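You operate a simulated robot arm through the tools that you are given. There is no shell and no other tool. Be economical: measure what you need, move in short steps, check, and stop when the job is done.

The job below is to be done with a simulated robot arm. You get a single attempt, and the scene is never put back.

Task
Test the orange puck and sort it by the hardness chart.
Fine: on the anvil, slide in, plunger down; green tray if hard enough, else red tray; slide shut.

Only the result counts: the job must be done as asked and must still hold three seconds after the hand-in. Knocking over, shifting, dropping, spilling or breaking anything else fails it.

Robot
A 6-joint arm with a two-finger parallel gripper on a trunk, on a base that drives. Base frame: it is fixed to the floor where the robot stands at the start and does not move with it; the origin is under the middle of the robot, x ahead of it, y to its left, z up; the surface under the hand at the start is at about z = 0.88. Readings come in m, rad, newtons and seconds.
Its first joint turns from -2.897 to 2.897 rad. Places, roughly: anvil [0.7, 0, 0.9]; anvil slide [0.7, 0, 0.9]; hardness chart [1.2, 0.2, 1.5]; inside of the green tray [0.9, 0.3, 0.9]; inside of the red tray [0.9, 0.2, 0.9]; plunger pad [0.7, 0, 1.1]. Payload 3.91 kg.
Tool frame: the origin (TCP) lies between the finger pads and is the grasp point; the fingertips stand 0.03 m ahead of it; z points along the fingers, y is the line along which they close. The gripper opens to 0.11 m. The fingers are 0.02 m wide and 0.01 m thick; the gripper's body (0.048 by 0.112 m) begins 0.055 m behind the TCP.
Orientation is that of the tool frame in the base frame, as a unit quaternion [x, y, z, w]. With the fingers straight down and closing along the base's y, the tool's x points along the base's -x, its y along +y and its z along -z.

Tools
- The arm moves only by the tool apply_moves. Its argument "steps" is a list of rows, each a list of 7 numbers: the turn, a rotation vector about the base's x, y, z in units of 8 degrees (1.0 is 8 degrees), then the shift along the base's x, y, z in units of 20 mm (1.0 is 20 mm), then the gripper command, from -1 (shut) to 1 (fully open), values between in proportion. In form: [[rx, ry, rz, tx, ty, tz, hand], ...]. A call has 1 to 12 rows; each row shifts and turns the commanded pose from where the row before left it. A call with a number of a shift or a turn outside -1 to 1 is refused whole. Each row takes 0.2 s and may step no farther than 0.05 m and 0.15 rad from the row before; otherwise, or with a gripper value out of range, the whole call is refused. Where a pose cannot be reached the arm comes as near as it can. A force on the tool above 90 N (or 10 N above the force at the start of the call, whichever is more), or a blocked arm, ends the call early, and 0.2 s more pass. Each finger travels about 0.108 m/s and halts on what it meets, pressing with about 22 N; the grip force reading is that of the motor and also rises with nothing between the fingers. The clock runs only during rows and for 0.2 s after the last one: add rows that do not move to give the fingers time. It gives the time, the measured TCP pose, the force on the tool (base axes), the opening and the grip force at its end, in the units of the frame above (readings bear some noise), with the torque about the TCP (base axes, N m) and any sound that the robot's microphone picked up.
- Cameras (640 x 400 px; columns grow to the right, rows downward): "scene" is now at [0.6444, 0.1841, 1.3729]; the picture's right is [0.00, -0.17, -0.99], its down [-0.84, -0.54, 0.09] and it looks along [-0.54, 0.83, -0.14] (base axes); focal length 214 px, centre (320, 200). "wrist" rides on the gripper at [0.072, 0.017, -0.103] in the tool frame; the picture's right is [-0.23, 0.97, 0.00], its down [-0.76, -0.18, -0.62] and it looks along [-0.61, -0.14, 0.78] (tool axes); focal length 222 px, centre (320, 200). There is no depth. A picture from a camera that has moved, and an enlarged one, comes with that camera's place and axes in the base frame and with its lens.
- snapshot(camera): a new picture of that camera. The clock stands still meanwhile.
- drive_base(legs): drives the robot by 1 to 6 legs, each [ahead, left, turn to the left] in m, m and rad, along the robot's own axes; the way and the turn of a leg run together, so that a leg with both is an arc; at most 1.5 m and 3.142 rad a leg. The arm and the cameras ride along, it lands a little off, and it stops where it bumps. It gives what a move gives.
- aim_head(pan, tilt): turns the head with the scene camera to pan (to the left, within 1.396 rad either way) and tilt (down, from -0.506 to 1.204), counted from straight ahead of the robot. It gives what a move gives.
- zoom(camera, box): a new picture of the part [left, top, right, bottom] of that camera's present view, enlarged. The clock stands still meanwhile.
- hand_in(): hands the job in; it is judged then, once.

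Go step by step. Nothing tells you exact positions but the pictures and the camera data: compare them with the known pose of the tool, close in by small moves and look again before you grip or let go. The budget is 120 turns and 98 pictures, counting those below and the enlarged ones. Unless the task says otherwise, let go and move clear before handing in, and close with one line.

The tools are called after "Emit:" by a JSON object that holds its "name" and its "arguments". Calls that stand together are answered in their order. apply_moves: Moves the arm, as the interface text tells. Its arguments: {"type":"object","properties":{"steps":{"type":"array","items":{"type":"array","items":{"type":"number"}}}},"required":["steps"]} The other tools are called the same way: drive_base (legs) drives the base; aim_head (pan, tilt) turns the head that bears the scene camera; snapshot (camera) takes a picture; zoom (camera, box) takes an enlarged picture of a part of a camera's view; hand_in () hands the job in.

At the start:

```text
time: 0.0
ee_pos: [0.5857, 0.0936, 1.2583]
tool_rot: [0.0, 1.0, 0.0, 0.001]
force: [-0.4, 0.5, 0.9]
torque: [0.0, 0.01, 0.01]
opening: 0.11
grasp_force: 0.0
robot x, y, heading: [0.0023, -0.0041, -0.004]
head pan, tilt: [1.4, 0.574]
```

scene: 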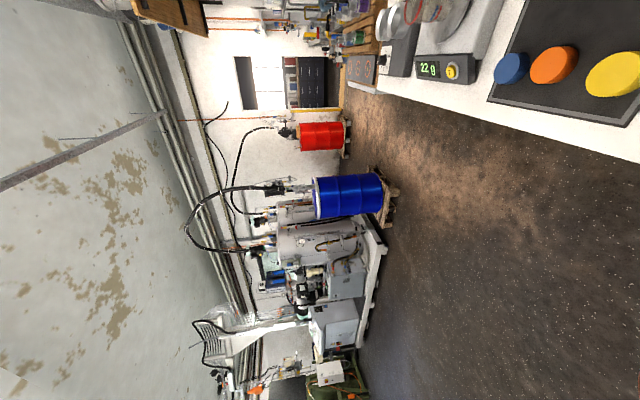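
wrist: 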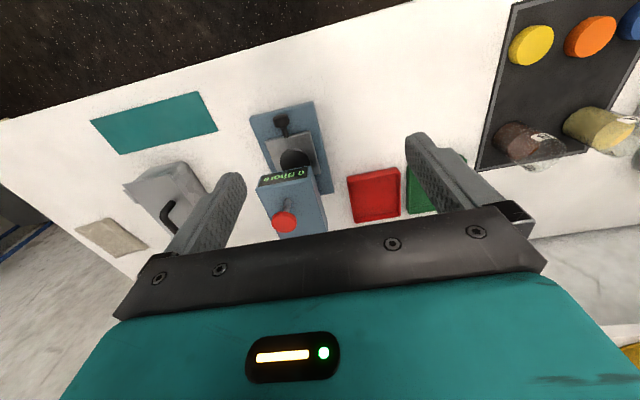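

The wrist view shows the durometer press, two trays and a dark mat with the pucks on the left. I'll turn the head to look at the work area and the chart.

Emit:
{"name": "aim_head", "arguments": {"pan": 0.0, "tilt": 0.6}}

Emit:
{"name": "snapshot", "arguments": {"camera": "scene"}}

Emit:
{"name": "zoom", "arguments": {"camera": "wrist", "box": [220, 80, 460, 230]}}

```text
time: 1.5
ee_pos: [0.5851, 0.0941, 1.2594]
tool_rot: [0.0, 1.0, 0.0, 0.0]
force: [0.2, 0.4, 0.5]
torque: [0.0, 0.01, -0.01]
opening: 0.1101
grasp_force: 0.1
robot x, y, heading: [0.0, -0.0008, 0.004]
head pan, tilt: [0.0, 0.6]
```

```text
95 pictures are left
camera scene: at [0.6421, 0.0963, 1.2996], right [0.0, -1.0, 0.0], down [-0.83, 0.0, 0.56], along [-0.56, 0.0, -0.83], focal length 214 px, centre (320, 200)
```

scene: 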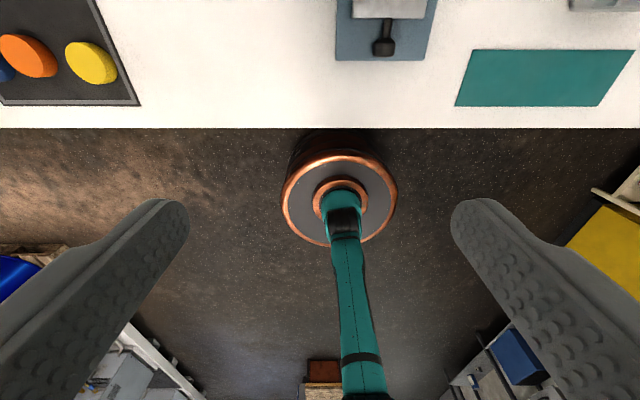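

```text
2.67 times, centred on (340, 155) of wrist
camera zoom: at [0.5128, 0.1115, 1.3622], right [0.23, 0.97, 0.0], down [0.76, -0.18, 0.62], along [0.61, -0.14, -0.78], focal length 592 px, centre (267, 320)
```

zoom: 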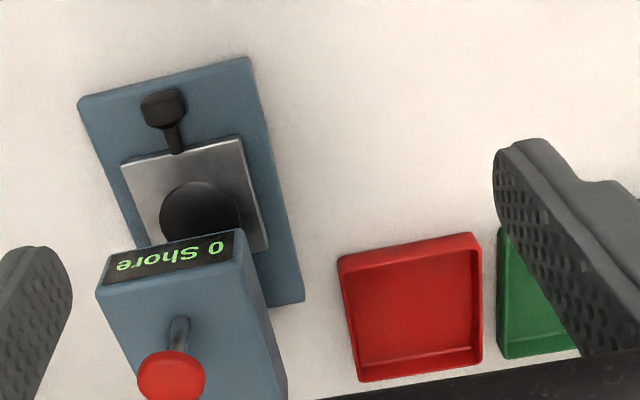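

The scene camera evidently rides on the hand, with its pan and tilt relative to the tool. To read the chart I'll pitch the hand up and tilt the camera forward.

Emit:
{"name": "apply_moves", "arguments": {"steps": [[0, -1, 0, 0, 0, 0.5, 1], [0, -1, 0, 0, 0, 0.5, 1], [0, -1, 0, 0, 0, 0.5, 1], [0, -1, 0, 0, 0, 0.5, 1], [0, -1, 0, 0, 0, 0.5, 1], [0, -1, 0, 0, 0, 0.5, 1], [0, -1, 0, 0, 0, 0, 1]]}}

Emit:
{"name": "aim_head", "arguments": {"pan": 0.0, "tilt": -0.5}}

Emit:
{"name": "snapshot", "arguments": {"camera": "scene"}}

```text
time: 3.1
ee_pos: [0.5836, 0.095, 1.3179]
tool_rot: [-0.001, 0.883, 0.001, 0.47]
force: [0.6, -0.3, -0.5]
torque: [0.01, 0.02, -0.02]
opening: 0.1096
grasp_force: 0.0
robot x, y, heading: [-0.0008, 0.0019, -0.0]
head pan, tilt: [0.0, 0.6]
```

```text
time: 4.5
ee_pos: [0.5839, 0.094, 1.3194]
tool_rot: [0.0, 0.883, 0.0, 0.469]
force: [-0.8, 0.5, -0.1]
torque: [0.01, 0.0, 0.04]
opening: 0.11
grasp_force: 0.0
robot x, y, heading: [-0.0015, -0.0017, 0.005]
head pan, tilt: [0.0, -0.499]
```

```text
93 pictures are left
camera scene: at [0.618, 0.0961, 1.4777], right [0.0, -1.0, 0.0], down [-0.1, 0.0, -1.0], along [1.0, 0.0, -0.1], focal length 214 px, centre (320, 200)
```

scene: 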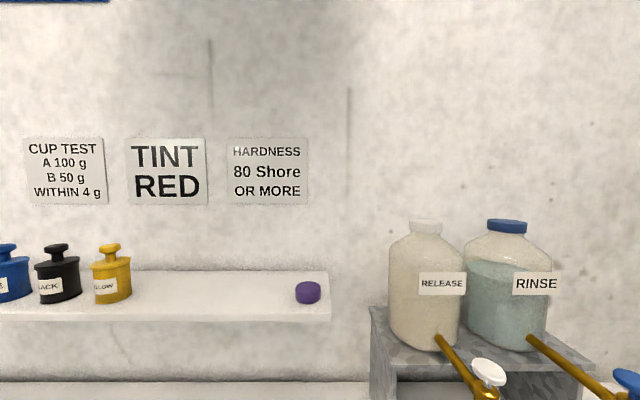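

The chart reads: 80 Shore or more is hard enough. Now I'll bring the hand back to vertical and aim the camera straight down for an overview of the bench.

Emit:
{"name": "apply_moves", "arguments": {"steps": [[0, 1, 0, 0, 0.8, 0, 1], [0, 1, 0, 0, 0.8, 0, 1], [0, 1, 0, 0, 0.8, 0, 1], [0, 1, 0, 0, 0.8, 0, 1], [0, 1, 0, 0, 0.8, 0, 1], [0, 1, 0, 0, 0.8, 0, 1], [0, 1, 0, 0, 0, 0, 1]]}}

Emit:
{"name": "aim_head", "arguments": {"pan": 0.0, "tilt": -0.1}}

Emit:
{"name": "snapshot", "arguments": {"camera": "scene"}}

Emit:
{"name": "snapshot", "arguments": {"camera": "wrist"}}

```text
time: 6.1
ee_pos: [0.5825, 0.1905, 1.3019]
tool_rot: [0.0, 1.0, 0.002, 0.002]
force: [0.2, 0.1, -0.1]
torque: [0.0, -0.06, 0.0]
opening: 0.1098
grasp_force: 0.1
out of reach, approached as far as the arm can: row 7
robot x, y, heading: [-0.0011, -0.0019, -0.002]
head pan, tilt: [0.0, -0.499]
```

```text
time: 6.9
ee_pos: [0.5832, 0.1894, 1.3014]
tool_rot: [0.0, 1.0, 0.0, 0.004]
force: [-0.8, -0.2, -0.3]
torque: [0.01, -0.02, 0.0]
opening: 0.1102
grasp_force: 0.0
robot x, y, heading: [0.0022, -0.0001, 0.001]
head pan, tilt: [0.0, -0.099]
```

```text
92 pictures are left
camera scene: at [0.704, 0.1923, 1.3455], right [0.0, -1.0, 0.0], down [-0.99, 0.0, -0.11], along [0.11, 0.0, -0.99], focal length 214 px, centre (320, 200)
```

scene: 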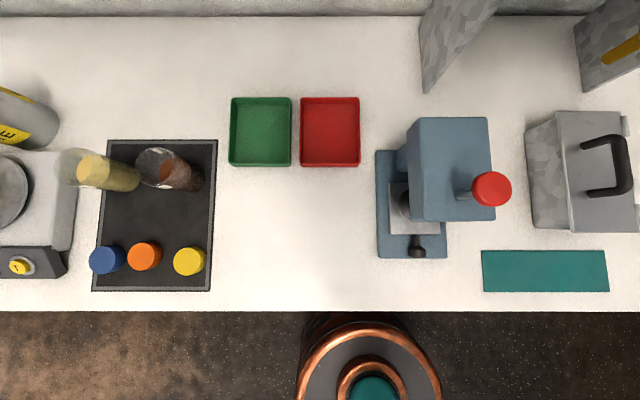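

```text
91 pictures are left
camera wrist: at [0.5101, 0.2075, 1.4052], right [0.23, 0.97, 0.0], down [0.76, -0.18, 0.63], along [0.61, -0.14, -0.78], focal length 222 px, centre (320, 200)
```

wrist: 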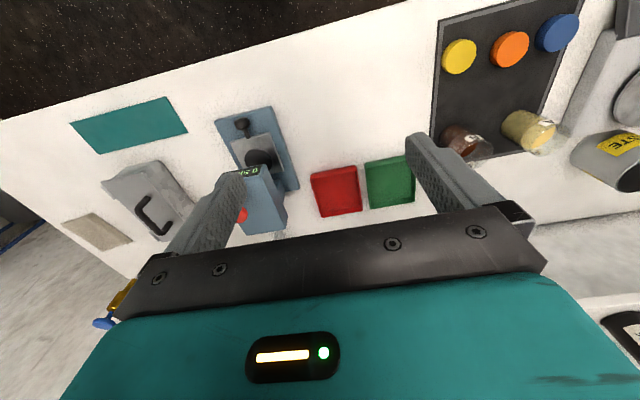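

The chart limit is 80. The orange puck is near (0.64, 0.55), trays near x≈0.86, and the press is to the right; I'll enlarge the press and puck details.

Emit:
{"name": "zoom", "arguments": {"camera": "scene", "box": [360, 90, 540, 280]}}

Emit:
{"name": "zoom", "arguments": {"camera": "scene", "box": [60, 120, 240, 310]}}

Emit:
{"name": "zoom", "arguments": {"camera": "wrist", "box": [200, 80, 360, 250]}}

```text
2.11 times, centred on (450, 185) of scene
camera zoom: at [0.704, 0.1923, 1.3455], right [0.0, -1.0, 0.0], down [-0.99, 0.0, -0.11], along [0.11, 0.0, -0.99], focal length 452 px, centre (46, 232)
```

zoom: 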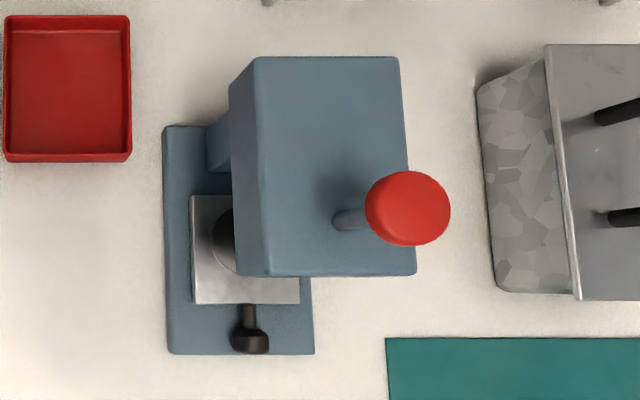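

```text
2.11 times, centred on (150, 215) of scene
camera zoom: at [0.704, 0.1923, 1.3455], right [0.0, -1.0, 0.0], down [-0.99, 0.0, -0.11], along [0.11, 0.0, -0.99], focal length 452 px, centre (678, 168)
```

zoom: 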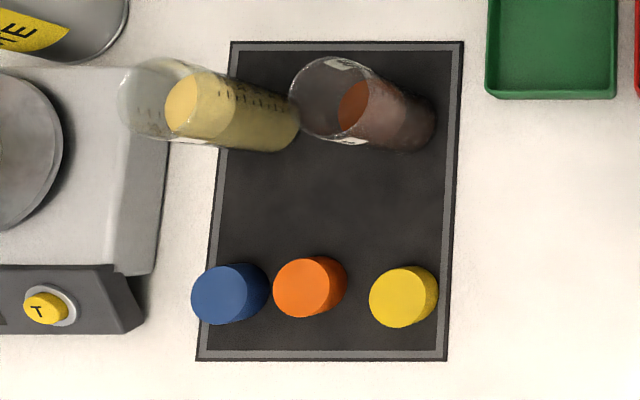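

```text
2.35 times, centred on (280, 165) of wrist
camera zoom: at [0.5101, 0.2075, 1.4052], right [0.23, 0.97, 0.0], down [0.76, -0.18, 0.63], along [0.61, -0.14, -0.78], focal length 523 px, centre (414, 282)
```

zoom: 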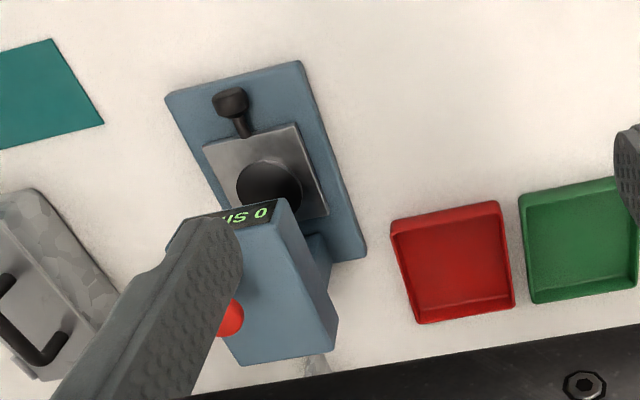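

Orange puck top centre is about (0.64, 0.545). I need a lower frontal view of the press to understand the slide and plunger, so I'll move in front of it.

Emit:
{"name": "apply_moves", "arguments": {"steps": [[0, 0, 0, -0.8, -0.9, -0.9, 1], [0, 0, 0, -0.8, -0.9, -0.9, 1], [0, 0, 0, -0.8, -0.9, -0.9, 1], [0, 0, 0, -0.8, -0.9, -0.9, 1], [0, 0, 0, -0.8, -0.9, -0.9, 1], [0, -0.8, 0, -0.8, -0.9, -0.9, 1], [0, -0.8, 0, -0.8, -0.9, -0.9, 1], [0, -0.8, 0, -0.8, -0.9, -0.9, 1], [0, -0.8, 0, -0.8, -0.9, -0.9, 1], [0, -0.8, 0, -0.8, -0.9, -0.9, 1], [0, 0, 0, 0, 0, 0, 1]]}}

Emit:
{"name": "aim_head", "arguments": {"pan": 0.0, "tilt": -0.5}}

Emit:
{"name": "snapshot", "arguments": {"camera": "scene"}}

```text
time: 9.3
ee_pos: [0.4222, 0.008, 1.1218]
tool_rot: [0.0, 0.961, 0.0, 0.277]
force: [-0.2, -1.0, -0.3]
torque: [0.0, 0.02, -0.02]
opening: 0.11
grasp_force: 0.1
robot x, y, heading: [-0.0007, -0.0009, 0.003]
head pan, tilt: [0.0, -0.099]
```

```text
time: 10.2
ee_pos: [0.4228, 0.009, 1.1214]
tool_rot: [0.0, 0.961, 0.0, 0.275]
force: [0.0, 0.7, -0.2]
torque: [0.0, -0.02, 0.0]
opening: 0.11
grasp_force: 0.1
robot x, y, heading: [-0.0024, 0.0006, 0.003]
head pan, tilt: [0.0, -0.499]
```

```text
87 pictures are left
camera scene: at [0.5178, 0.0109, 1.2546], right [0.0, -1.0, 0.0], down [-0.49, 0.0, -0.87], along [0.87, 0.0, -0.49], focal length 214 px, centre (320, 200)
```

scene: 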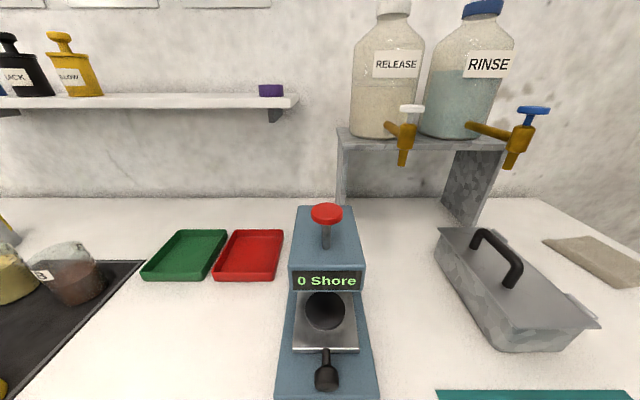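

The display reads 0 Shore. I'll look from lower to see under the head.

Emit:
{"name": "apply_moves", "arguments": {"steps": [[0, -0.8, 0, -0.6, -0.1, -1, 1], [0, -0.8, 0, -0.6, -0.1, -1, 1], [0, -0.8, 0, -0.6, -0.1, -1, 1], [0, 0, 0, 0, 0, -1, 1], [0, 0, 0, 0, 0, -1, 1], [0, 0, 0, 0, 0, -1, 1]]}}

Emit:
{"name": "zoom", "arguments": {"camera": "scene", "box": [220, 100, 420, 400]}}

```text
time: 11.6
ee_pos: [0.3867, 0.0027, 1.0003]
tool_rot: [0.0, 0.901, 0.0, 0.433]
force: [0.8, -0.5, 0.9]
torque: [0.0, 0.01, 0.0]
opening: 0.1099
grasp_force: 0.0
robot x, y, heading: [-0.0022, -0.0011, -0.002]
head pan, tilt: [0.0, -0.499]
```

```text
1.33 times, centred on (320, 250) of scene
camera zoom: at [0.4341, 0.0051, 1.1564], right [0.0, -1.0, 0.0], down [-0.18, 0.0, -0.98], along [0.98, 0.0, -0.18], focal length 286 px, centre (320, 133)
```

zoom: 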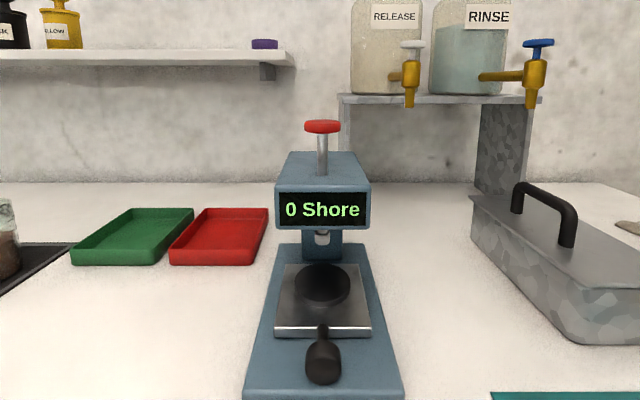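

The plunger (red knob, about x 0.74, y 0, z 1.11) sits right over the black anvil, so the slide is shut and must be pulled out by its black knob, near (0.647, 0, 0.915). I'll approach with the hand pitched about 40°.

Emit:
{"name": "apply_moves", "arguments": {"steps": [[0, 0.7, 0, 1, 0, 0, 1], [0, 0.7, 0, 1, 0, 0, 1], [0, 0, 0, 1, 0, 0, 1], [0, 0, 0, 1, 0, 0, 1], [0, 0, 0, 1, 0, 0, 1], [0, 0, 0, 1, 0, 0, 1], [0, 0, 0, 1, 0, 0, 1], [0, 0, 0, 1, 0, 0, 1], [0, 0, 0, 0.8, 0, 0, 1]]}}

Emit:
{"name": "aim_head", "arguments": {"pan": 0.0, "tilt": 0.2}}

Emit:
{"name": "snapshot", "arguments": {"camera": "scene"}}

Emit:
{"name": "snapshot", "arguments": {"camera": "wrist"}}

```text
time: 13.6
ee_pos: [0.5625, 0.0046, 1.0003]
tool_rot: [0.0, 0.94, 0.001, 0.342]
force: [-0.1, -0.1, 0.3]
torque: [0.02, -0.01, 0.01]
opening: 0.1101
grasp_force: 0.0
robot x, y, heading: [-0.0002, 0.0, 0.002]
head pan, tilt: [0.0, -0.499]
```

```text
time: 14.7
ee_pos: [0.5626, 0.0041, 1.0019]
tool_rot: [0.0, 0.94, 0.0, 0.342]
force: [-0.4, -1.4, -0.3]
torque: [-0.07, 0.0, 0.0]
opening: 0.1102
grasp_force: 0.0
robot x, y, heading: [-0.0021, -0.0012, -0.001]
head pan, tilt: [0.0, 0.201]
```

```text
85 pictures are left
camera scene: at [0.6116, 0.0059, 1.0874], right [0.0, -1.0, 0.0], down [-0.88, 0.0, -0.48], along [0.48, 0.0, -0.88], focal length 214 px, centre (320, 200)
```

scene: 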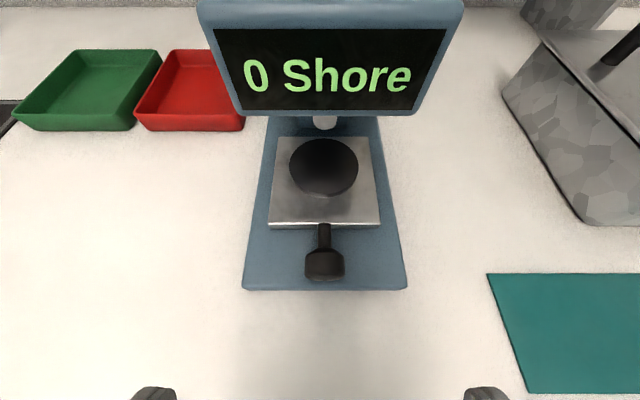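

```text
84 pictures are left
camera wrist: at [0.4411, 0.0212, 1.0337], right [0.17, 0.97, 0.15], down [0.18, -0.18, 0.97], along [0.97, -0.14, -0.21], focal length 222 px, centre (320, 200)
```

wrist: 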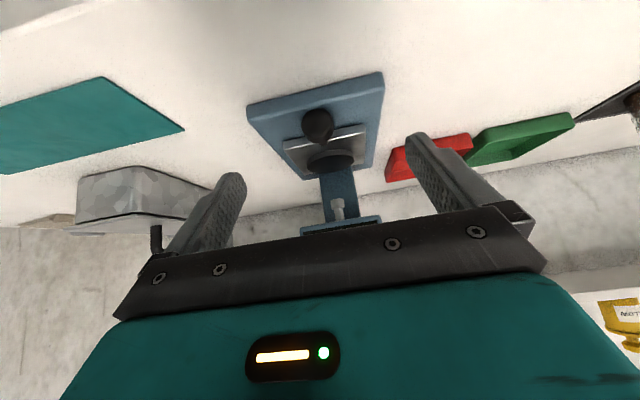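

Triangulating puts the slide knob at about (0.648, 0.002, 0.912). I'll move the open fingers around it and check.

Emit:
{"name": "apply_moves", "arguments": {"steps": [[0, 0, 0, 1, -0.1, -0.7, 1], [0, 0, 0, 1, 0, -0.7, 1], [0, 0, 0, 1, 0, -0.7, 1], [0, 0, 0, 1, 0, -0.7, 1], [0, 0, 0, 0, 0, -0.7, 1], [0, 0, 0, 0, 0, -0.2, 1]]}}

Emit:
{"name": "snapshot", "arguments": {"camera": "scene"}}

Emit:
{"name": "snapshot", "arguments": {"camera": "wrist"}}

```text
time: 16.1
ee_pos: [0.6439, 0.0009, 0.9293]
tool_rot: [0.0, 0.939, -0.001, 0.344]
force: [0.7, -1.5, 16.0]
torque: [0.24, -0.24, 0.12]
opening: 0.1099
grasp_force: 0.0
robot x, y, heading: [-0.0037, 0.0002, 0.001]
head pan, tilt: [0.0, 0.201]
```

```text
83 pictures are left
camera scene: at [0.6911, 0.0038, 1.0161], right [0.0, -1.0, 0.0], down [-0.88, 0.0, -0.48], along [0.48, 0.0, -0.88], focal length 214 px, centre (320, 200)
```

scene: 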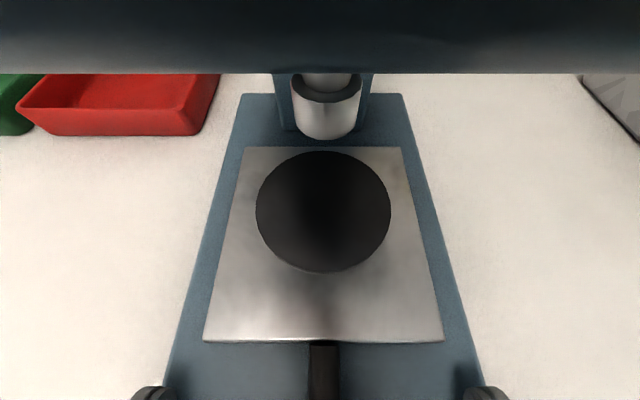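

```text
82 pictures are left
camera wrist: at [0.5208, 0.0191, 0.9618], right [0.17, 0.97, 0.15], down [0.18, -0.18, 0.97], along [0.97, -0.14, -0.21], focal length 222 px, centre (320, 200)
```

wrist: 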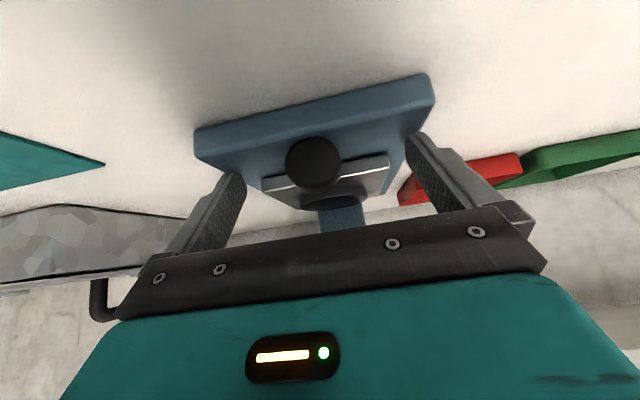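

The fingertips touch the base plate (16 N), so I'll raise 5 mm and close on the knob.

Emit:
{"name": "apply_moves", "arguments": {"steps": [[0, 0, 0, 0, 0, 0.3, 1], [0, 0, 0, 0, 0, 0, -0.4], [0, 0, 0, 0, 0, 0, -1], [0, 0, 0, 0, 0, 0, -1], [0, 0, 0, 0, 0, 0, -1]]}}

```text
time: 17.3
ee_pos: [0.6433, 0.0004, 0.9326]
tool_rot: [-0.001, 0.94, 0.0, 0.342]
force: [-1.1, -10.6, -4.2]
torque: [-0.24, 0.04, -0.13]
opening: 0.0317
grasp_force: 45.0
robot x, y, heading: [0.0023, -0.001, 0.002]
head pan, tilt: [0.0, 0.201]
```

Gripped the knob (0.032 m). Now I pull gently toward the robot.

Emit:
{"name": "apply_moves", "arguments": {"steps": [[0, 0, 0, -0.4, -0.1, 0, -1], [0, 0, 0, -0.5, 0, 0, -1], [0, 0, 0, -0.5, 0, 0, -1], [0, 0, 0, -0.5, 0, 0, -1]]}}

Emit:
{"name": "snapshot", "arguments": {"camera": "scene"}}

```text
time: 18.3
ee_pos: [0.6049, 0.0, 0.9322]
tool_rot: [0.0, 0.94, 0.0, 0.342]
force: [1.2, 13.4, -8.5]
torque: [0.3, 0.7, 0.16]
opening: 0.0316
grasp_force: 45.3
robot x, y, heading: [-0.0003, 0.0043, -0.001]
head pan, tilt: [0.0, 0.201]
```

```text
81 pictures are left
camera scene: at [0.6527, 0.0022, 1.0197], right [0.0, -1.0, 0.0], down [-0.88, 0.0, -0.48], along [0.48, 0.0, -0.88], focal length 214 px, centre (320, 200)
```

scene: 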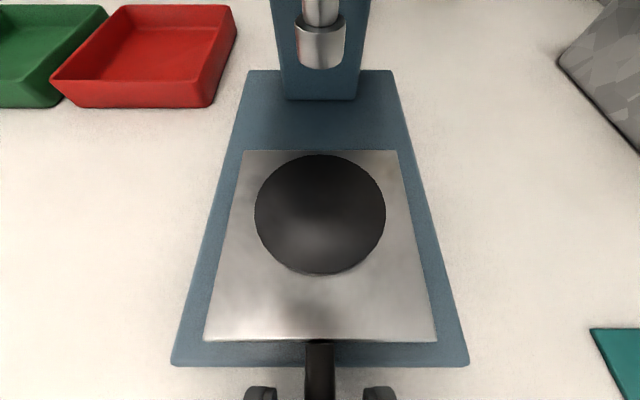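

The slide comes out freely. I'll pull further, watching force.

Emit:
{"name": "apply_moves", "arguments": {"steps": [[0, 0, 0, -0.5, 0.05, 0.1, -1], [0, 0, 0, -0.5, 0, 0.1, -1], [0, 0, 0, -0.5, 0, 0, -1], [0, 0, 0, -0.5, 0, 0, -1]]}}

Emit:
{"name": "snapshot", "arguments": {"camera": "scene"}}

```text
time: 19.3
ee_pos: [0.5653, 0.001, 0.9379]
tool_rot: [0.001, 0.94, -0.001, 0.342]
force: [-0.2, 8.1, -30.2]
torque: [0.12, 0.71, 0.07]
opening: 0.0319
grasp_force: 44.9
robot x, y, heading: [0.0005, -0.002, -0.002]
head pan, tilt: [0.0, 0.201]
```

```text
80 pictures are left
camera scene: at [0.6139, 0.0022, 1.0241], right [0.0, -1.0, 0.0], down [-0.88, 0.0, -0.48], along [0.48, 0.0, -0.88], focal length 214 px, centre (320, 200)
```

scene: 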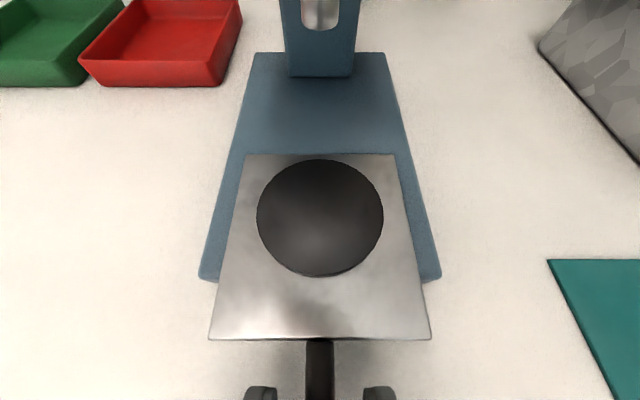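

I'll lower slightly to relieve the vertical force and keep pulling to find the stop.

Emit:
{"name": "apply_moves", "arguments": {"steps": [[0, 0, 0, 0, -0.03, -0.2, -1], [0, 0, 0, -0.4, 0, 0, -1], [0, 0, 0, -0.4, 0, 0, -1], [0, 0, 0, -0.4, 0, 0, -1]]}}

Emit:
{"name": "snapshot", "arguments": {"camera": "scene"}}

```text
time: 20.3
ee_pos: [0.5412, -0.0006, 0.935]
tool_rot: [0.0, 0.939, 0.0, 0.343]
force: [16.6, 13.1, 30.2]
torque: [0.41, -0.67, 0.06]
opening: 0.0317
grasp_force: 45.1
robot x, y, heading: [0.0003, 0.0002, 0.003]
head pan, tilt: [0.0, 0.201]
```

```text
79 pictures are left
camera scene: at [0.5896, 0.0022, 1.0224], right [0.0, -1.0, 0.0], down [-0.88, 0.0, -0.48], along [0.48, 0.0, -0.88], focal length 214 px, centre (320, 200)
```

scene: 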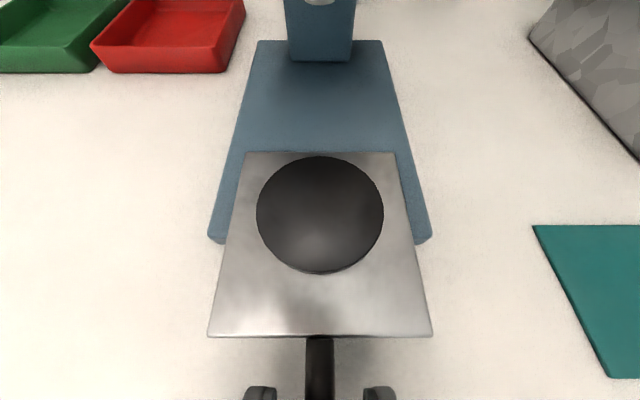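

The slide is at its stop (+16 N), anvil now at about (0.64, 0.002). I release and back off along the finger direction, then lift.

Emit:
{"name": "apply_moves", "arguments": {"steps": [[0, 0, 0, 0.05, 0, 0.06, -0.2], [0, 0, 0, 0, 0, 0, 0.2], [0, 0, 0, 0, 0, 0, 0.2], [0, 0, 0, -0.6, 0, 0.7, 0.2], [0, 0, 0, -0.6, 0, 0.7, 0.2], [0, 0, 0, -0.6, 0, 0.7, 0.6], [0, 0, 0, 0, 0, 1, 1], [0, 0, 0, 0, 0, 1, 1], [0, 0.6, 0, 0, 0.5, 1, 1], [0, 0.6, 0, 0, 1, 1, 1], [0, 0.6, 0, 0, 1, 1, 1], [0, 0.6, 0, 0, 1, 1, 1]]}}

Emit:
{"name": "snapshot", "arguments": {"camera": "scene"}}

```text
time: 22.9
ee_pos: [0.5064, 0.0709, 1.0977]
tool_rot: [0.0, 0.984, 0.0, 0.18]
force: [0.5, -0.3, 1.1]
torque: [0.0, -0.01, 0.0]
opening: 0.1099
grasp_force: 0.0
robot x, y, heading: [-0.0016, 0.0007, -0.001]
head pan, tilt: [0.0, 0.201]
```

```text
78 pictures are left
camera scene: at [0.581, 0.0732, 1.1648], right [0.0, -1.0, 0.0], down [-0.99, 0.0, -0.16], along [0.16, 0.0, -0.99], focal length 214 px, centre (320, 200)
```

scene: 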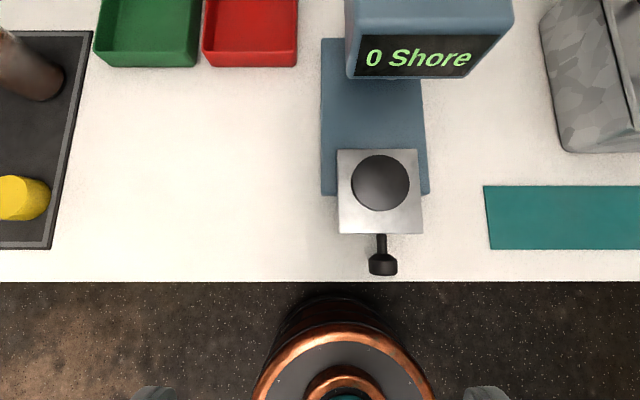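

The slide stays open. Now I travel toward the puck, returning to vertical and turning the fingers to close along x (to clear the blue puck).

Emit:
{"name": "apply_moves", "arguments": {"steps": [[0, 0.87, 0, 0.5, 1, 0.5, 1], [0, 0.87, 0, 0.5, 1, 0.5, 1], [0, 0.86, 0, 0.5, 1, 0, 1], [0, 0, 1, 0.5, 1, 0, 1], [0, 0, 1, 0.5, 1, 0, 1], [0, 0, 1, 0.5, 1, 0, 1], [0, 0, 1, 0.5, 1, 0, 1], [0, 0, 1, 0.5, 1, 0, 1], [0, 0, 1, 0.5, 1, 0, 1], [0, 0, 1, 0.5, 1, 0, 1], [0, 0, 1, 0.5, 1, 0, 1], [0, 0, 1, 0.5, 1, 0, 1]]}}

Emit:
{"name": "apply_moves", "arguments": {"steps": [[0, 0, 1, 0, 1, 0, 1], [0, 0, 1, 0, 1, 0, 1], [0, 0, 0.25, 0, 1, 0, 1], [0, 0, 0, 0, 1, 0, 1], [0, 0, 0, 0, 1, 0, 1], [0, 0, 0, 0, 1, 0, 1], [0, 0, 0, 0, 1, 0, 1], [0, 0, 0, 0, 1, 0, 1], [0, 0, 0, 0, 0, 0, 1]]}}

Emit:
{"name": "snapshot", "arguments": {"camera": "scene"}}

Emit:
{"name": "snapshot", "arguments": {"camera": "wrist"}}

```text
time: 25.5
ee_pos: [0.6268, 0.3091, 1.117]
tool_rot: [-0.589, 0.808, 0.0, -0.001]
force: [-1.5, 0.6, 0.0]
torque: [-0.01, -0.03, 0.02]
opening: 0.11
grasp_force: 0.1
robot x, y, heading: [0.0011, -0.0015, -0.003]
head pan, tilt: [0.0, 0.201]
```

```text
time: 27.5
ee_pos: [0.6245, 0.4697, 1.117]
tool_rot: [-0.707, 0.707, 0.0, 0.0]
force: [-0.3, -0.5, -0.2]
torque: [-0.01, -0.02, -0.02]
opening: 0.1099
grasp_force: 0.0
robot x, y, heading: [0.0022, -0.005, 0.001]
head pan, tilt: [0.0, 0.201]
```

```text
77 pictures are left
camera scene: at [0.6273, 0.5629, 1.1528], right [1.0, 0.0, 0.0], down [0.0, -0.98, 0.2], along [0.0, -0.2, -0.98], focal length 214 px, centre (320, 200)
```

scene: 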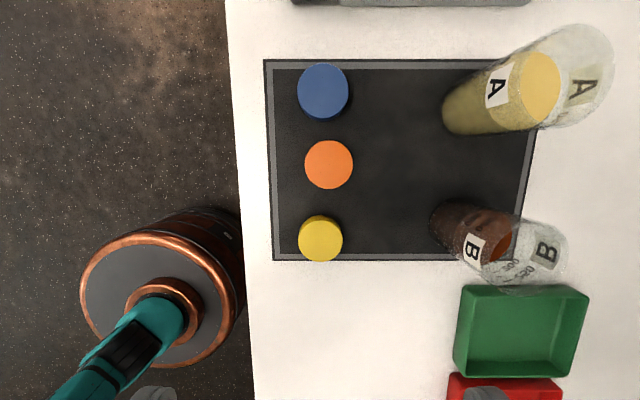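

```text
76 pictures are left
camera wrist: at [0.6083, 0.3973, 1.2201], right [-0.97, 0.23, 0.0], down [0.18, 0.76, 0.62], along [0.14, 0.61, -0.78], focal length 222 px, centre (320, 200)
```

wrist: 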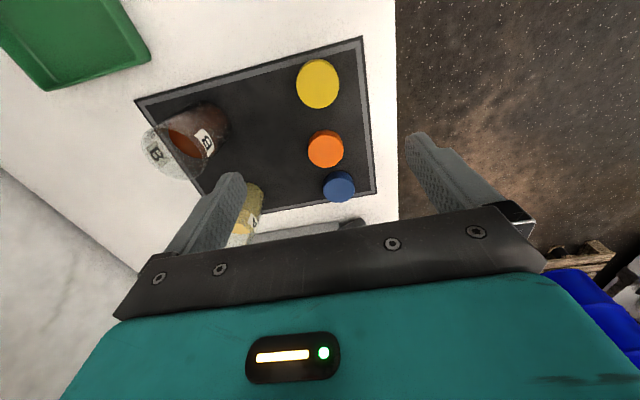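

The orange puck is near (0.637, 0.548), diameter ≈0.055. I'll move above it and look again from closer.

Emit:
{"name": "apply_moves", "arguments": {"steps": [[0, 0, 0, 0.3, 1, -0.5, 1], [0, 0, 0, 0.3, 1, -1, 1], [0, 0, 0, 0, 1, -1, 1], [0, 0, 0, 0, 0.9, -1, 1], [0, 0, 0, 0, 0, -1, 1], [0, 0, 0, 0, 0, -1, 1]]}}

Emit:
{"name": "aim_head", "arguments": {"pan": 0.0, "tilt": 0.6}}

Emit:
{"name": "snapshot", "arguments": {"camera": "scene"}}

Emit:
{"name": "snapshot", "arguments": {"camera": "wrist"}}

```text
time: 28.9
ee_pos: [0.6381, 0.5495, 1.0072]
tool_rot: [-0.707, 0.707, 0.0, 0.0]
force: [-0.8, -1.3, 0.2]
torque: [0.01, 0.01, 0.0]
opening: 0.1099
grasp_force: 0.1
robot x, y, heading: [-0.0002, 0.0004, 0.003]
head pan, tilt: [0.0, 0.201]
```

```text
time: 29.7
ee_pos: [0.6379, 0.5489, 1.009]
tool_rot: [0.707, -0.707, 0.0, 0.001]
force: [-0.9, -0.8, 0.3]
torque: [0.01, -0.05, 0.02]
opening: 0.1101
grasp_force: 0.2
robot x, y, heading: [0.0013, 0.0005, 0.001]
head pan, tilt: [0.0, 0.6]
```

```text
75 pictures are left
camera scene: at [0.6396, 0.6059, 1.0489], right [1.0, 0.0, 0.0], down [0.0, -0.83, 0.56], along [0.0, -0.56, -0.83], focal length 214 px, centre (320, 200)
```

scene: 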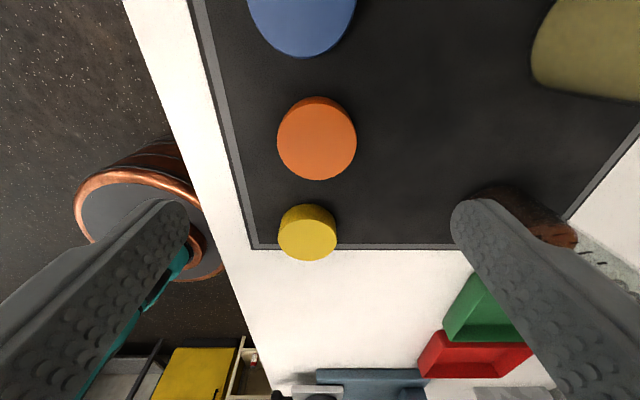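

```text
74 pictures are left
camera wrist: at [0.6206, 0.477, 1.1115], right [-0.97, 0.23, 0.0], down [0.18, 0.76, 0.62], along [0.14, 0.61, -0.78], focal length 222 px, centre (320, 200)
```

wrist: 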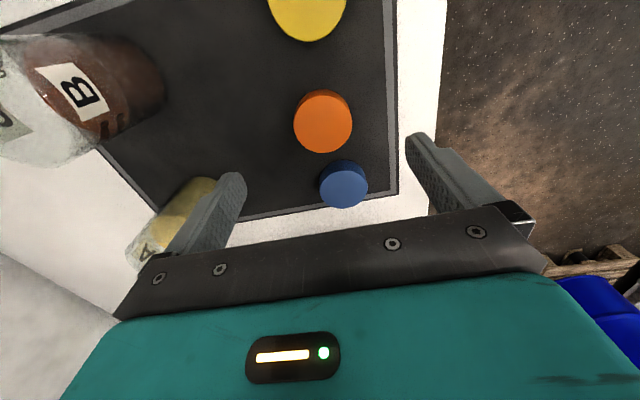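

Puck centre refined to (0.636, 0.551), top near z≈0.895. I descend around it.

Emit:
{"name": "apply_moves", "arguments": {"steps": [[0, 0, 0, -0.1, 0.1, -1, 1], [0, 0, 0, 0, 0, -1, 1], [0, 0, 0, 0, 0, -1, 1], [0, 0, 0, 0, 0, -0.7, 1], [0, 0, 0, 0, 0, -0.5, 1], [0, 0, 0, 0, 0, -0.3, 1]]}}

Emit:
{"name": "snapshot", "arguments": {"camera": "scene"}}

Emit:
{"name": "snapshot", "arguments": {"camera": "wrist"}}

```text
time: 31.1
ee_pos: [0.6366, 0.5512, 0.9169]
tool_rot: [-0.707, 0.707, 0.0, 0.0]
force: [-0.4, 0.4, -0.8]
torque: [0.02, 0.01, 0.0]
opening: 0.1101
grasp_force: 0.0
robot x, y, heading: [0.0015, -0.0021, -0.002]
head pan, tilt: [0.0, 0.6]
```

```text
73 pictures are left
camera scene: at [0.639, 0.6069, 0.9572], right [1.0, 0.0, 0.0], down [0.0, -0.83, 0.56], along [0.0, -0.56, -0.83], focal length 214 px, centre (320, 200)
```

scene: 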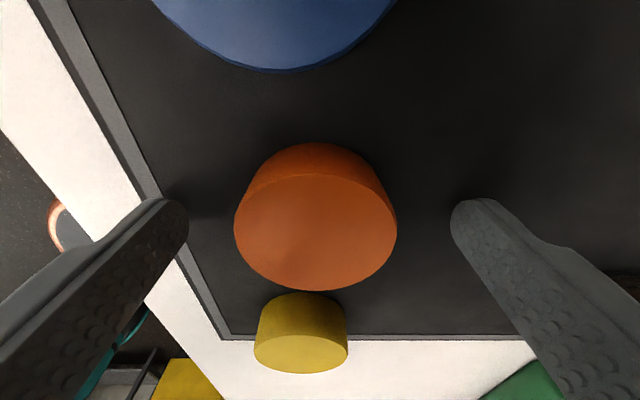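

```text
72 pictures are left
camera wrist: at [0.62, 0.4781, 1.0197], right [-0.97, 0.23, 0.0], down [0.18, 0.76, 0.62], along [0.14, 0.61, -0.78], focal length 222 px, centre (320, 200)
```

wrist: 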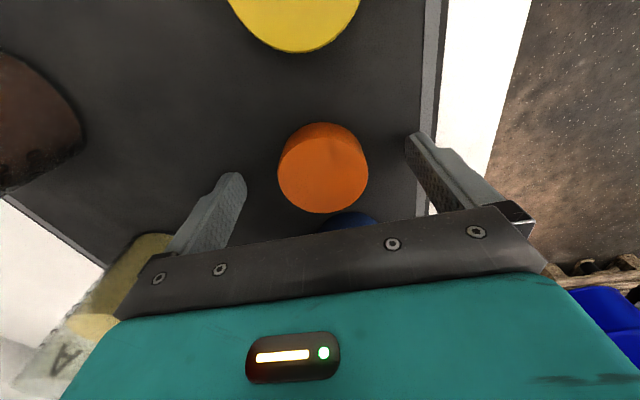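

Fingers straddle the puck, centred at y≈0.551. I lower 4 mm and close.

Emit:
{"name": "apply_moves", "arguments": {"steps": [[0, 0, 0, 0, 0, -0.2, 1], [0, 0, 0, 0, 0, 0, 0.2], [0, 0, 0, 0, 0, 0, -0.2], [0, 0, 0, 0, 0, 0, -0.4], [0, 0, 0, 0, 0, 0, -0.4]]}}

Emit:
{"name": "snapshot", "arguments": {"camera": "scene"}}

```text
time: 32.3
ee_pos: [0.6364, 0.5505, 0.9121]
tool_rot: [0.707, -0.707, -0.001, -0.001]
force: [-1.1, 0.6, 0.8]
torque: [-0.02, 0.04, 0.04]
opening: 0.0546
grasp_force: 22.1
robot x, y, heading: [-0.0007, 0.0013, 0.005]
head pan, tilt: [0.0, 0.6]
```

```text
71 pictures are left
camera scene: at [0.639, 0.6068, 0.9534], right [1.0, 0.0, 0.0], down [0.0, -0.83, 0.56], along [0.0, -0.56, -0.83], focal length 214 px, centre (320, 200)
```

scene: 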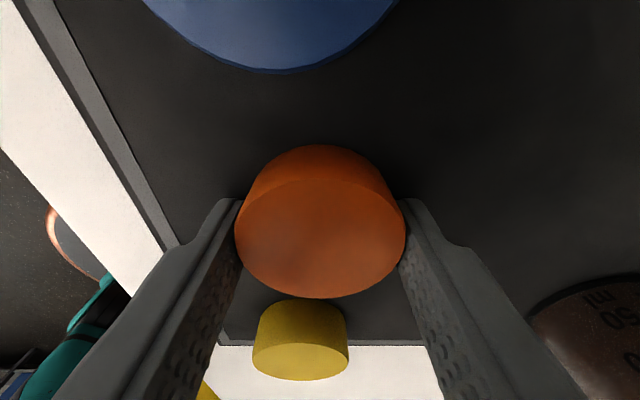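

Puck is held (0.0546 m). I lift it, then carry it toward the anvil while turning the hand back.

Emit:
{"name": "apply_moves", "arguments": {"steps": [[0, 0, 0, 0, 0, 0.5, -1], [0, 0, 0, 0, 0, 1, -1], [0, 0, 0, 0, 0, 1, -1], [0, 0, 0, 0, 0, 1, -1], [0, 0, 0, 0, 0, 1, -1], [0, 0, 0, -0.3, 0, 1, -1], [0, 0, 0, -0.3, -0.5, 1, -1], [0, 0, 0, -0.3, -1, 1, -1], [0, 0, 0, -0.3, -1, 0, -1], [0, 0, 0, 0, -1, 0, -1], [0, 0, 0, 0, -1, 0, -1], [0, 0, 0, 0, -1, 0, -1]]}}

Emit:
{"name": "apply_moves", "arguments": {"steps": [[0, 0, -1, 0, -1, 0, -1], [0, 0, -1, 0, -1, 0, -1], [0, 0, -1, 0, -1, 0, -1], [0, 0, -1, 0, -1, 0, -1], [0, 0, -1, 0, -1, 0, -1], [0, 0, -1, 0, -1, 0, -1], [0, 0, -1, 0, -1, 0, -1], [0, 0, -1, 0, -1, 0, -1], [0, 0, -1, 0, -1, 0, -1], [0, 0, -1, 0, -1, 0, -1], [0, 0, -1, 0, -1, 0, -1], [0, 0, -0.25, 0, -1, 0, -1]]}}

Emit:
{"name": "snapshot", "arguments": {"camera": "scene"}}

```text
time: 34.9
ee_pos: [0.6118, 0.4407, 1.0614]
tool_rot: [0.707, -0.707, 0.0, 0.0]
force: [0.6, -0.1, -0.6]
torque: [0.0, 0.0, 0.0]
opening: 0.0002
grasp_force: 22.3
robot x, y, heading: [-0.001, -0.0017, 0.001]
head pan, tilt: [0.0, 0.6]
```

```text
time: 37.5
ee_pos: [0.6125, 0.1989, 1.0621]
tool_rot: [0.0, 1.0, -0.001, 0.0]
force: [0.0, 0.2, -0.2]
torque: [0.03, 0.02, 0.01]
opening: 0.0001
grasp_force: 22.4
robot x, y, heading: [0.0003, -0.0034, -0.002]
head pan, tilt: [0.0, 0.6]
```

```text
70 pictures are left
camera scene: at [0.6687, 0.2008, 1.1035], right [0.0, -1.0, 0.0], down [-0.83, 0.0, 0.56], along [-0.56, 0.0, -0.83], focal length 214 px, centre (320, 200)
```

scene: 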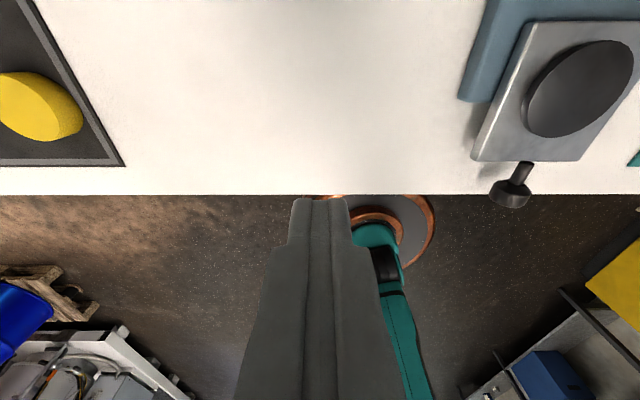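

The fingers are empty: the puck slipped out during the lift. I'll look back at the mat to see where it lies.

Emit:
{"name": "aim_head", "arguments": {"pan": 0.9, "tilt": 0.1}}

Emit:
{"name": "snapshot", "arguments": {"camera": "scene"}}

Emit:
{"name": "snapshot", "arguments": {"camera": "wrist"}}

```text
time: 38.7
ee_pos: [0.6123, 0.1993, 1.0624]
tool_rot: [0.0, 1.0, 0.0, 0.0]
force: [0.2, -0.1, 0.5]
torque: [-0.04, -0.01, -0.03]
opening: 0.0002
grasp_force: 22.1
robot x, y, heading: [-0.002, 0.0013, 0.001]
head pan, tilt: [0.901, 0.099]
```

```text
69 pictures are left
camera scene: at [0.7148, 0.2733, 1.1345], right [0.0, -0.62, -0.78], down [-0.99, -0.08, 0.06], along [-0.1, 0.78, -0.62], focal length 214 px, centre (320, 200)
```

scene: 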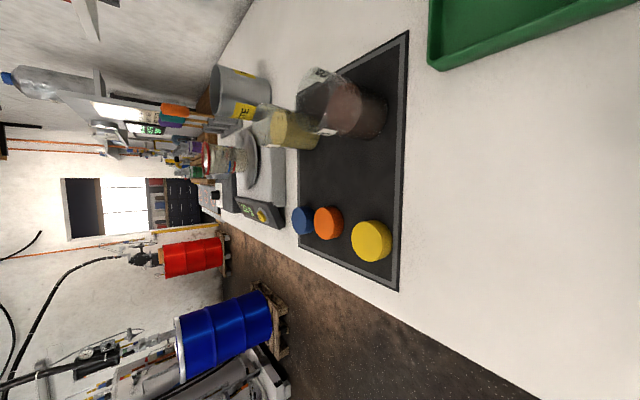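

```text
68 pictures are left
camera wrist: at [0.5394, 0.2165, 1.1659], right [0.23, 0.97, 0.0], down [0.76, -0.18, 0.62], along [0.61, -0.14, -0.78], focal length 222 px, centre (320, 200)
```

wrist: 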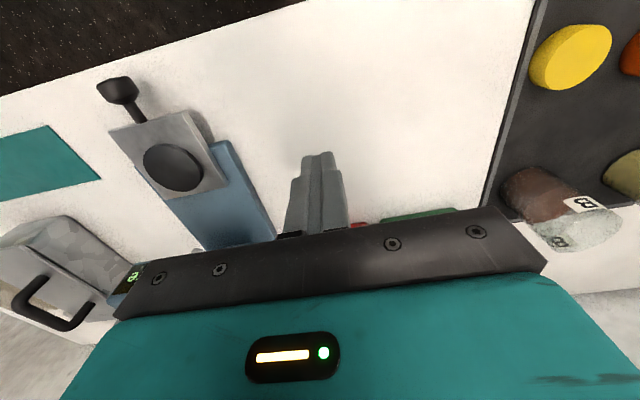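

The puck is still standing on the mat, near its original spot. I'll return for another, deeper grip.

Emit:
{"name": "apply_moves", "arguments": {"steps": [[0, 0, 1, 0, 1, 0, 1], [0, 0, 1, 0, 1, 0, 1], [0, 0, 1, 0, 1, 0, 1], [0, 0, 1, 0, 1, 0, 1], [0, 0, 1, 0, 1, 0, 1], [0, 0, 1, 0, 1, 0, 1], [0, 0, 1, 0, 1, 0, 1], [0, 0, 1, 0, 1, 0, 1], [0, 0, 1, 0, 1, 0, 1], [0, 0, 1, 0, 1, 0, 1], [0, 0, 1, 0, 1, 0, 1], [0, 0, 0.25, 0, 1, 0, 1]]}}

Emit:
{"name": "apply_moves", "arguments": {"steps": [[0, 0, 0, 0.4, 1, 0, 1], [0, 0, 0, 0.4, 1, 0, 1], [0, 0, 0, 0.4, 1, 0, 1], [0, 0, 0, 0, 1, 0, 1], [0, 0, 0, 0, 1, 0, 1], [0, 0, 0, 0, 0.5, -1, 1], [0, 0, 0, 0, 0, -1, 1], [0, 0, 0, 0, 0, -0.5, 1]]}}

Emit:
{"name": "aim_head", "arguments": {"pan": 0.0, "tilt": 0.6}}

Emit:
{"name": "snapshot", "arguments": {"camera": "scene"}}

Emit:
{"name": "snapshot", "arguments": {"camera": "wrist"}}

```text
time: 41.3
ee_pos: [0.6119, 0.4401, 1.0633]
tool_rot: [0.708, -0.707, -0.001, -0.001]
force: [0.4, -0.1, 0.9]
torque: [0.03, -0.01, 0.03]
opening: 0.11
grasp_force: 0.1
robot x, y, heading: [0.0012, 0.0001, 0.001]
head pan, tilt: [0.901, 0.099]
```

```text
time: 43.1
ee_pos: [0.6372, 0.5495, 1.013]
tool_rot: [-0.707, 0.707, -0.001, 0.0]
force: [-0.1, 0.2, -0.1]
torque: [-0.02, 0.01, 0.02]
opening: 0.1097
grasp_force: 0.1
robot x, y, heading: [0.0021, -0.0027, -0.0]
head pan, tilt: [0.901, 0.099]
```

```text
time: 44.3
ee_pos: [0.6372, 0.5507, 1.0123]
tool_rot: [0.707, -0.707, -0.001, -0.001]
force: [0.3, 0.1, -0.3]
torque: [0.03, 0.01, 0.01]
opening: 0.11
grasp_force: 0.1
robot x, y, heading: [-0.0018, 0.0014, -0.005]
head pan, tilt: [0.0, 0.6]
```

```text
67 pictures are left
camera scene: at [0.6383, 0.6069, 1.0537], right [1.0, 0.0, 0.0], down [0.0, -0.83, 0.56], along [0.0, -0.56, -0.83], focal length 214 px, centre (320, 200)
```

scene: 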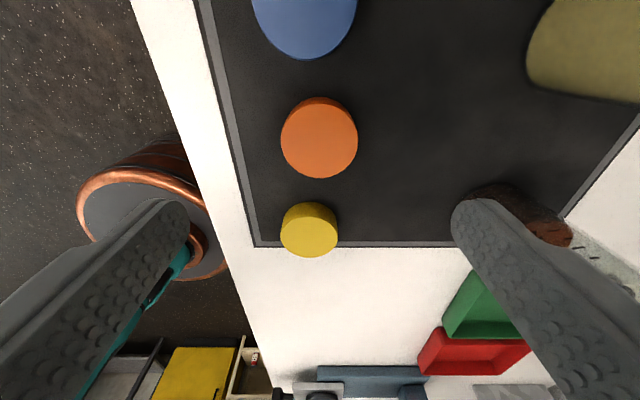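

```text
66 pictures are left
camera wrist: at [0.6194, 0.4781, 1.1163], right [-0.97, 0.23, 0.0], down [0.18, 0.76, 0.62], along [0.14, 0.61, -0.78], focal length 222 px, centre (320, 200)
```

wrist: 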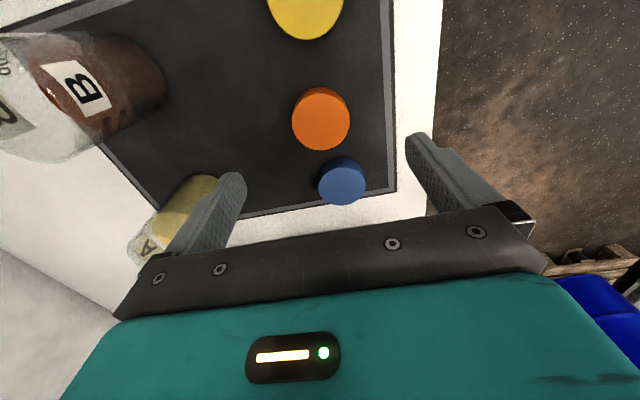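

The puck hasn't moved. I'll descend further, feeling for the mat with the last small steps.

Emit:
{"name": "apply_moves", "arguments": {"steps": [[0, 0, 0, 0, 0, -1, 1], [0, 0, 0, 0, 0, -1, 1], [0, 0, 0, 0, 0, -1, 1], [0, 0, 0, 0, 0, -1, 1], [0, 0, 0, 0, 0, -0.7, 1], [0, 0, 0, 0, 0, -0.3, 1], [0, 0, 0, 0, 0, 0, 1]]}}

```text
time: 45.9
ee_pos: [0.6364, 0.549, 0.9118]
tool_rot: [-0.707, 0.707, 0.001, 0.0]
force: [-0.1, -0.1, 0.1]
torque: [-0.01, 0.02, -0.01]
opening: 0.1097
grasp_force: 0.0
robot x, y, heading: [0.0034, 0.0008, -0.002]
head pan, tilt: [0.0, 0.6]
```

Emit:
{"name": "apply_moves", "arguments": {"steps": [[0, 0, 0, 0, 0.05, -0.15, 1], [0, 0, 0, 0, 0, -0.1, 1]]}}

Emit:
{"name": "snapshot", "arguments": {"camera": "scene"}}

```text
time: 46.5
ee_pos: [0.6349, 0.5486, 0.9131]
tool_rot: [-0.707, 0.707, 0.001, 0.003]
force: [3.2, -6.9, 50.6]
torque: [-0.68, 2.84, 0.47]
opening: 0.1084
grasp_force: 0.1
robot x, y, heading: [0.0017, 0.0001, 0.003]
head pan, tilt: [0.0, 0.6]
```

```text
65 pictures are left
camera scene: at [0.6373, 0.6061, 0.9536], right [1.0, 0.0, 0.0], down [0.0, -0.83, 0.56], along [0.0, -0.56, -0.83], focal length 214 px, centre (320, 200)
```

scene: 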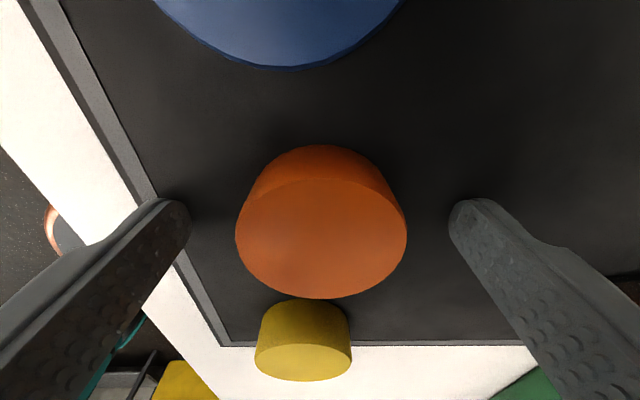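

The fingertips touched the mat's edge, so 0.912 is the lowest height. I go back to that, squeeze fully, and lift very slowly.

Emit:
{"name": "apply_moves", "arguments": {"steps": [[0, 0, 0, 0, 0, 0.25, 1], [0, 0, 0, 0.05, 0.05, 0, 0.2], [0, 0, 0, 0, 0, 0, -0.5], [0, 0, 0, 0, 0, 0, -1], [0, 0, 0, 0, 0, 0, -1], [0, 0, 0, 0, 0, 0, -1]]}}

Emit:
{"name": "apply_moves", "arguments": {"steps": [[0, 0, 0, 0, 0, 0.1, -1], [0, 0, 0, 0, 0, 0.1, -1], [0, 0, 0, 0, 0, 0.1, -1]]}}

Emit:
{"name": "snapshot", "arguments": {"camera": "scene"}}

Emit:
{"name": "snapshot", "arguments": {"camera": "wrist"}}

```text
time: 47.9
ee_pos: [0.6367, 0.5521, 0.913]
tool_rot: [-0.707, 0.707, 0.0, 0.0]
force: [0.1, 0.0, -0.3]
torque: [-0.03, 0.01, 0.0]
opening: 0.0547
grasp_force: 21.9
robot x, y, heading: [-0.0002, 0.0007, -0.004]
head pan, tilt: [0.0, 0.6]
```

```text
time: 48.7
ee_pos: [0.6358, 0.5519, 0.9191]
tool_rot: [-0.707, 0.708, 0.0, 0.0]
force: [0.9, -0.2, -0.9]
torque: [0.01, -0.02, 0.0]
opening: 0.0547
grasp_force: 21.8
robot x, y, heading: [0.0007, 0.0018, -0.001]
head pan, tilt: [0.0, 0.6]
```

```text
64 pictures are left
camera scene: at [0.6391, 0.6086, 0.9605], right [1.0, 0.0, 0.0], down [0.0, -0.83, 0.56], along [0.0, -0.56, -0.83], focal length 214 px, centre (320, 200)
```

scene: 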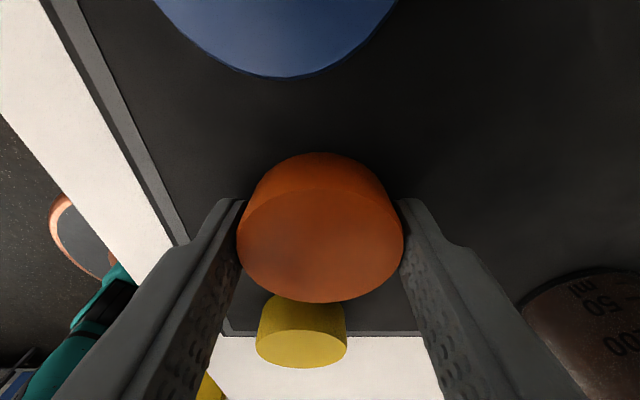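

```text
63 pictures are left
camera wrist: at [0.6201, 0.4798, 1.023], right [-0.97, 0.23, 0.0], down [0.18, 0.76, 0.62], along [0.14, 0.61, -0.78], focal length 222 px, centre (320, 200)
```

wrist: 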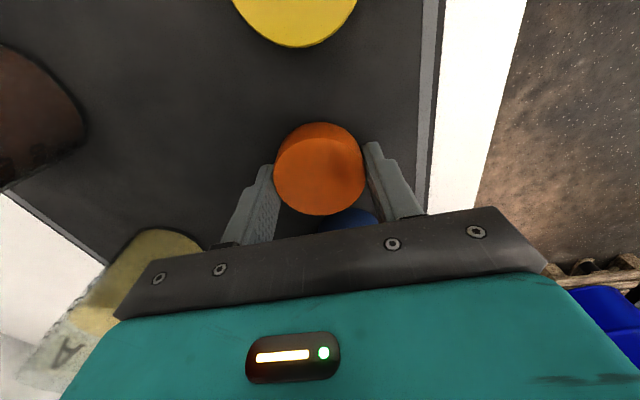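

The puck seems to come along this time. I'll lift further slowly and check.

Emit:
{"name": "apply_moves", "arguments": {"steps": [[0, 0, 0, 0, 0, 0.15, -1], [0, 0, 0, 0, 0, 0.15, -1], [0, 0, 0, 0, 0, 0.2, -1], [0, 0, 0, 0, 0, 0.2, -1], [0, 0, 0, 0, 0, 0.2, -1]]}}

Emit:
{"name": "snapshot", "arguments": {"camera": "scene"}}

```text
time: 49.9
ee_pos: [0.6379, 0.5531, 0.9351]
tool_rot: [-0.707, 0.707, 0.0, -0.001]
force: [-0.3, -0.1, -1.4]
torque: [0.0, -0.01, 0.01]
opening: 0.0545
grasp_force: 22.1
robot x, y, heading: [-0.0008, 0.0006, 0.001]
head pan, tilt: [0.0, 0.6]
```

```text
62 pictures are left
camera scene: at [0.6396, 0.6089, 0.9773], right [1.0, 0.0, 0.0], down [0.0, -0.83, 0.56], along [0.0, -0.56, -0.83], focal length 214 px, centre (320, 200)
```

scene: 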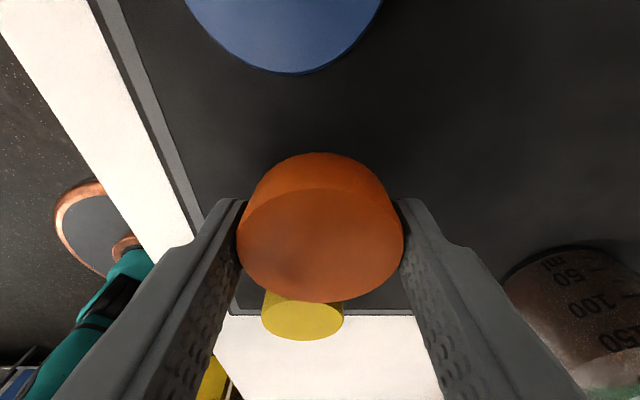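

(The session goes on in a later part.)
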